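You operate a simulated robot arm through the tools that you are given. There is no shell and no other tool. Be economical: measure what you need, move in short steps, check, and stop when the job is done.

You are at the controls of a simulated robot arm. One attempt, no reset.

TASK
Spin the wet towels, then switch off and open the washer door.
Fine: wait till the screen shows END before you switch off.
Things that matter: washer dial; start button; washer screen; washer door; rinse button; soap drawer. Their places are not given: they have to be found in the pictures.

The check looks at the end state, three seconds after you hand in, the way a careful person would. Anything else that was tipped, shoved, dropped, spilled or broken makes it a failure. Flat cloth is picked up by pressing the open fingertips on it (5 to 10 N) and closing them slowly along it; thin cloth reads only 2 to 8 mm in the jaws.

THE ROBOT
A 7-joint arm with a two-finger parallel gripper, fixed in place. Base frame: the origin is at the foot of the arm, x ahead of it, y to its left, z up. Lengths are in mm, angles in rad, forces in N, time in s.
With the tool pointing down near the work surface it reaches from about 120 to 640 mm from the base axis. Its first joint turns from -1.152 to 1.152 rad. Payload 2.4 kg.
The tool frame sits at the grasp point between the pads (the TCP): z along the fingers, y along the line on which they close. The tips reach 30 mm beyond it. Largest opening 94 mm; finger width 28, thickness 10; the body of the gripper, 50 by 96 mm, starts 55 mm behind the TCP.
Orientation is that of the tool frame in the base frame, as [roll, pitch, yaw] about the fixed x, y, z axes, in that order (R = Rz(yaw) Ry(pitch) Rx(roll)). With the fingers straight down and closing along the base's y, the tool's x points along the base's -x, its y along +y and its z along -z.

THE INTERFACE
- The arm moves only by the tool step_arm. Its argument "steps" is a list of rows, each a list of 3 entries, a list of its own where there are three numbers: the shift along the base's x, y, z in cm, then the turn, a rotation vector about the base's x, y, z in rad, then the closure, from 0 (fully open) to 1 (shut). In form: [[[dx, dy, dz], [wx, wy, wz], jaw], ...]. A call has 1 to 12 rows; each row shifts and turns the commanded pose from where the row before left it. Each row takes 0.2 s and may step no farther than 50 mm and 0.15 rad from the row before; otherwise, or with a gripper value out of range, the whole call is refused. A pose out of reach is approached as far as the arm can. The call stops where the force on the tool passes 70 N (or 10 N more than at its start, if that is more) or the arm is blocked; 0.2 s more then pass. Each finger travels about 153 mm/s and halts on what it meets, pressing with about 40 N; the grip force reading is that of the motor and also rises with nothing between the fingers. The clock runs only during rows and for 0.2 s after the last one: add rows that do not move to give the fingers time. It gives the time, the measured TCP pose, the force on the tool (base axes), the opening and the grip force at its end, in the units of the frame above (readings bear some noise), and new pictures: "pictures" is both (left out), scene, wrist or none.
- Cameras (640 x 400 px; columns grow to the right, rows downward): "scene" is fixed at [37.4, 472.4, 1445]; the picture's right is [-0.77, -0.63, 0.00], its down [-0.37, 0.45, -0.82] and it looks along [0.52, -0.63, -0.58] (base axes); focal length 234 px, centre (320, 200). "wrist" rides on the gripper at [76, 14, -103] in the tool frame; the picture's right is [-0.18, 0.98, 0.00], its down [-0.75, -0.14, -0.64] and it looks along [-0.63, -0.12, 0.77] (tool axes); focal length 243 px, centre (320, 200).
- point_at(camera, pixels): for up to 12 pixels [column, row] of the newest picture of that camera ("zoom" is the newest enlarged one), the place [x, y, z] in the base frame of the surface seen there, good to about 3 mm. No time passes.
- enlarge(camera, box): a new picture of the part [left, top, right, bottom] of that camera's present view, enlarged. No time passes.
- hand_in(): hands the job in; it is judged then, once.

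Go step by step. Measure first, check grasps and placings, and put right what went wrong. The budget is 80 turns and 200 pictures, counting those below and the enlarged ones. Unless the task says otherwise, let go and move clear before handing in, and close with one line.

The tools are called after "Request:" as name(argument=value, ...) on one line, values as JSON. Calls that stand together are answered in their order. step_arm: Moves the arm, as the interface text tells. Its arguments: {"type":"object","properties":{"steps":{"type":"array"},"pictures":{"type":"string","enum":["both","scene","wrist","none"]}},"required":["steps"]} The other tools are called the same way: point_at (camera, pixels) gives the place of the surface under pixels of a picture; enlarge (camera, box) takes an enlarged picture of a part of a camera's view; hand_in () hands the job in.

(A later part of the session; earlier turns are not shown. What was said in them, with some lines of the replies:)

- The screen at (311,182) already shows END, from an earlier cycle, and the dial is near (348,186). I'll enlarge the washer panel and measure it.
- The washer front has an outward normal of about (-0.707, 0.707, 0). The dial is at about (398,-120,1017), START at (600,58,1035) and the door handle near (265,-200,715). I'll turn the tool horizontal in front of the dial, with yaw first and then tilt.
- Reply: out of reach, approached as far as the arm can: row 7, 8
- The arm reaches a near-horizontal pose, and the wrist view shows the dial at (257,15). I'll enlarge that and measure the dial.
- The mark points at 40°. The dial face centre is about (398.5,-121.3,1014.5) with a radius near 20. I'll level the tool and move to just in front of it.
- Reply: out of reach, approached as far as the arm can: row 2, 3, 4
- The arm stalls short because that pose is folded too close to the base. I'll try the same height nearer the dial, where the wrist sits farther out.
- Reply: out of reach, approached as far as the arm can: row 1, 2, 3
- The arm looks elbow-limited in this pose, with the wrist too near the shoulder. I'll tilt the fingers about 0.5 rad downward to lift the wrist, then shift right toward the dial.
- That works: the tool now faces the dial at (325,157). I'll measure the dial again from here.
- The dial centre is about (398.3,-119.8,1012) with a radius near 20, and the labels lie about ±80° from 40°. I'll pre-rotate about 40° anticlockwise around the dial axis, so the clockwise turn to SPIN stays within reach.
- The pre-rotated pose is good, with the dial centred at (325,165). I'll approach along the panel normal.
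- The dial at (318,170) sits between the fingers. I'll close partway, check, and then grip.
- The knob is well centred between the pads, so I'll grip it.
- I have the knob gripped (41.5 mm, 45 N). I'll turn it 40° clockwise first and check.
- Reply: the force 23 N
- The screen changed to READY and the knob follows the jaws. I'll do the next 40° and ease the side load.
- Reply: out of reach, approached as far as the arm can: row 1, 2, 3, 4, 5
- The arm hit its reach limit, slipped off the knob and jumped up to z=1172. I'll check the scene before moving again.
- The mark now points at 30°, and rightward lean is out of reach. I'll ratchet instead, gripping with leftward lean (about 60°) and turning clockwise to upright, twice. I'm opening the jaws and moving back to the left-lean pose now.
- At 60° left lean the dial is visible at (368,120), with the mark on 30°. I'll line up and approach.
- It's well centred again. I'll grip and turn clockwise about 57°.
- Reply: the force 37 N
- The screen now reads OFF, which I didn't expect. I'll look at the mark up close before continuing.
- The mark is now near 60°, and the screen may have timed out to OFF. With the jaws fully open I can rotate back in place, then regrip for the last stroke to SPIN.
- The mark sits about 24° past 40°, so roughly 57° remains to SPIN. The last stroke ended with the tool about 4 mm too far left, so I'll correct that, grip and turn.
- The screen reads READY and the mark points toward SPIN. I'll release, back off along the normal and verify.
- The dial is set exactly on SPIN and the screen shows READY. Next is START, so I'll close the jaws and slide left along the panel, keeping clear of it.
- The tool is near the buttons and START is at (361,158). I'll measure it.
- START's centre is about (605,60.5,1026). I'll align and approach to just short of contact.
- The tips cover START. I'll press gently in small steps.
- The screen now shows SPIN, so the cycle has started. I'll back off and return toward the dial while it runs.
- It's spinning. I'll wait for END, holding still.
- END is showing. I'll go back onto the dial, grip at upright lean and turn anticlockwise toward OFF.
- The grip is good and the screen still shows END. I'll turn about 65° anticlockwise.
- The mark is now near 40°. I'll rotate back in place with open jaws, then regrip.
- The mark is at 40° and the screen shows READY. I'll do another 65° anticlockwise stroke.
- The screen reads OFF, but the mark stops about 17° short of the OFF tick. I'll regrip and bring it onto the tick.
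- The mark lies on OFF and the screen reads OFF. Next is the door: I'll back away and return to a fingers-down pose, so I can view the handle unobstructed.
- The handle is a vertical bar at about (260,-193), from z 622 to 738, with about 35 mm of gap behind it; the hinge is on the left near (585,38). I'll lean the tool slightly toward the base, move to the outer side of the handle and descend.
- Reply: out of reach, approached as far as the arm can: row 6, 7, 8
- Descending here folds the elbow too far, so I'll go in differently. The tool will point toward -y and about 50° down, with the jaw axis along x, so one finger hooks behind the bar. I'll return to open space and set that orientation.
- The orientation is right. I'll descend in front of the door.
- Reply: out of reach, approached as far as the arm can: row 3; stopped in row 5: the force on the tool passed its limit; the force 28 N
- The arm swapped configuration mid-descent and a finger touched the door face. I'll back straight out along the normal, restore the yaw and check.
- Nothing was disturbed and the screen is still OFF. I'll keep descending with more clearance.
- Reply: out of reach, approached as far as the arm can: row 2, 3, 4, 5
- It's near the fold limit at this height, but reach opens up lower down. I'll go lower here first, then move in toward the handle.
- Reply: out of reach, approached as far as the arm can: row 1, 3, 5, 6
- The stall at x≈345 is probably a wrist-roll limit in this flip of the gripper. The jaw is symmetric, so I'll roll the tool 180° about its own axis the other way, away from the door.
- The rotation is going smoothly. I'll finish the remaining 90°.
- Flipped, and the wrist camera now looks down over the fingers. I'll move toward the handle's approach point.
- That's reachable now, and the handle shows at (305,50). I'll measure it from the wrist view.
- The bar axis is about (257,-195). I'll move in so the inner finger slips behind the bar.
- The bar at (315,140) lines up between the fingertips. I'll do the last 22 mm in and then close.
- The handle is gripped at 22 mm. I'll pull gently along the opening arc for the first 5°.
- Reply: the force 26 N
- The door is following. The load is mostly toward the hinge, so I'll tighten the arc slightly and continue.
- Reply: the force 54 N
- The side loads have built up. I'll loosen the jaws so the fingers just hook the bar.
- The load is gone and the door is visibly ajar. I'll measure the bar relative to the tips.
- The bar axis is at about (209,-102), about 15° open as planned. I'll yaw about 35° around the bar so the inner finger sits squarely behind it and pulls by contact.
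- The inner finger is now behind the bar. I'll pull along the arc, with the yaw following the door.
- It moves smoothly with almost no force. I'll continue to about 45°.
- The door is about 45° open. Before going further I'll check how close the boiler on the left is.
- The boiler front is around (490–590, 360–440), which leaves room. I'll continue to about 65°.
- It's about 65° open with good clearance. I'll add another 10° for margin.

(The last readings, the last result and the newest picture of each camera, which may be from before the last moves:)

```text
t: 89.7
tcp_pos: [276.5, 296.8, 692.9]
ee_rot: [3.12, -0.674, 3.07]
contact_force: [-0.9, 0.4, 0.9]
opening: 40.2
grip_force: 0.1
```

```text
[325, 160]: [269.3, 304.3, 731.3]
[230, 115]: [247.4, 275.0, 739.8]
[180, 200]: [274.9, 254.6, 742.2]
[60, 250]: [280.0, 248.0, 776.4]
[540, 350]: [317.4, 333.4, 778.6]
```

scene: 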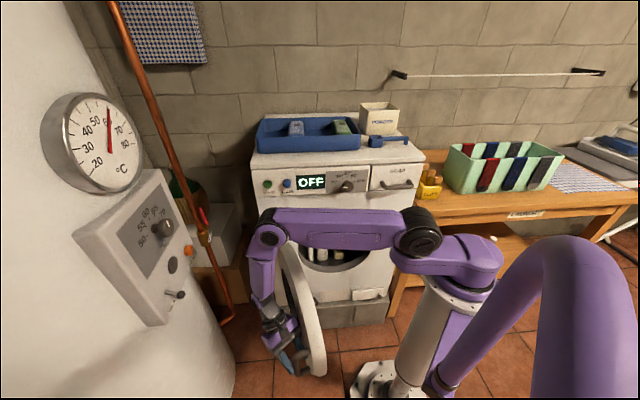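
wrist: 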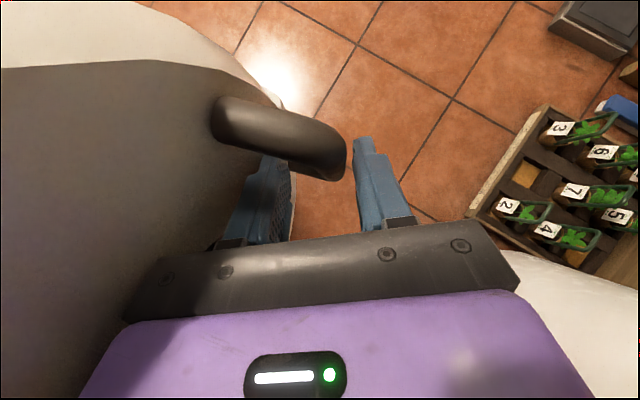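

The door is about 75° open and the jaws are loose. I'll back the fingers off the bar along the tool axis.

Request:
step_arm(steps=[[[0.62, -0.05, 0.78], [0, 0, 0], 0.57], [[0.93, -0.07, 1.17], [0, 0, 0], 0.57], [[0.93, -0.07, 1.17], [0, 0, 0], 0.57], [[0.93, -0.07, 1.17], [0, 0, 0], 0.57], [[0, 0, 0], [0, 0, 0], 0.57]], pictures="both")

```text
t: 90.8
tcp_pos: [312.1, 293.6, 736.1]
ee_rot: [3.118, -0.674, 3.068]
contact_force: [-0.5, 1.0, 0.1]
opening: 40.4
grip_force: 0.2
```

scene: 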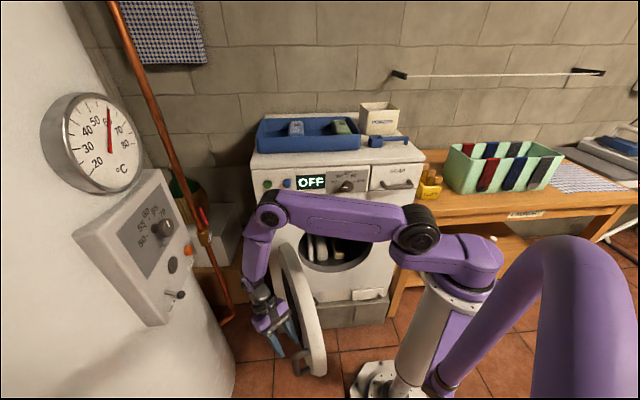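
wrist: 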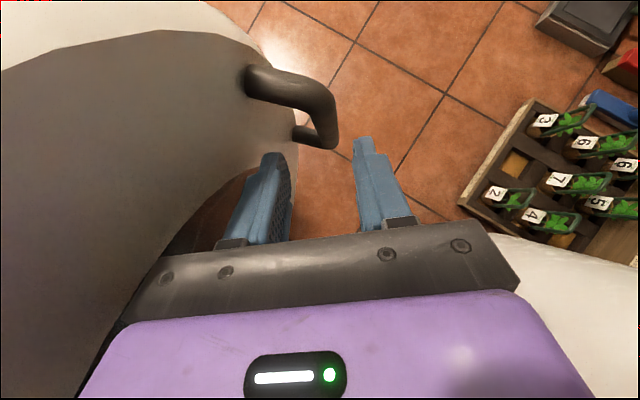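

The fingers are off the bar at (320,120) and the door is staying open. I'll rise clear.

Request:
step_arm(steps=[[[0, 0.3, 2], [0, 0, 0], 0.57], [[0, 0.5, 2.5], [0, 0, 0], 0.57], [[0, 0.5, 2.5], [0, 0, 0], 0.57], [[0, 0, 2.5], [0, 0, 0], 0.57], [[0, 0, 0], [0, 0, 0], 0.57]], pictures="both")

Request:
enlarge(camera="scene", box=[240, 110, 450, 240])

```text
t: 92.0
tcp_pos: [310.4, 306.3, 830.3]
ee_rot: [3.119, -0.673, 3.069]
contact_force: [-0.4, -0.3, -0.2]
opening: 40.3
grip_force: 0.0
```

scene: 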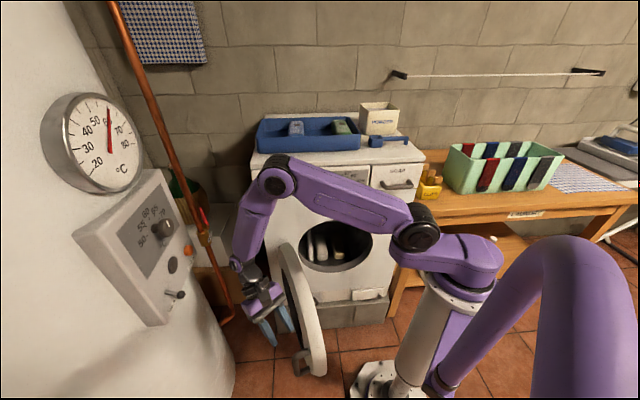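
wrist: 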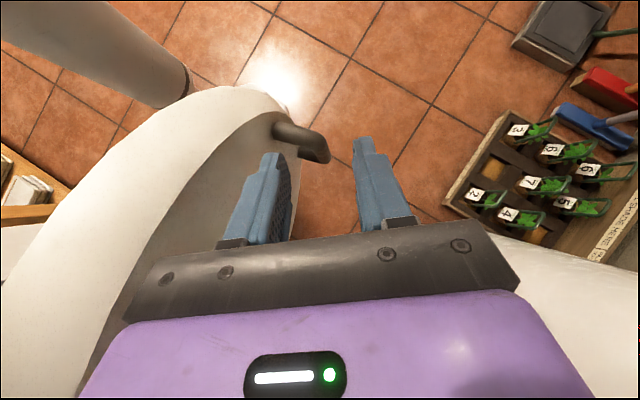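

```text
3.05 times, centred on (345, 175) of scene
```

zoom: 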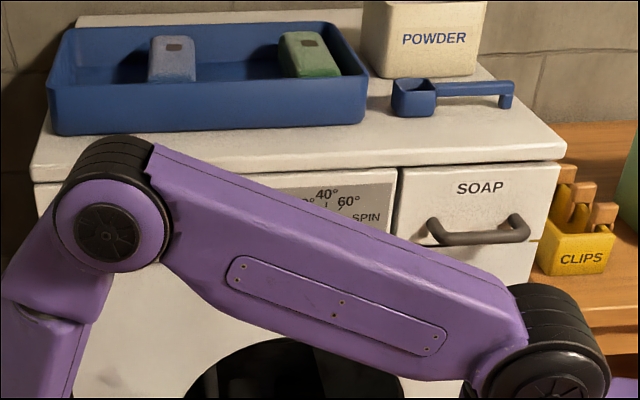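

The door stays open, the screen last read OFF with the dial on OFF, and the gripper is clear of everything. I'm handing in.

Request:
hand_in()

```text
The job is handed in.
```

The towels were spun until the screen showed END, then I switched the washer off (dial and screen both on OFF) and opened the door about 75°.
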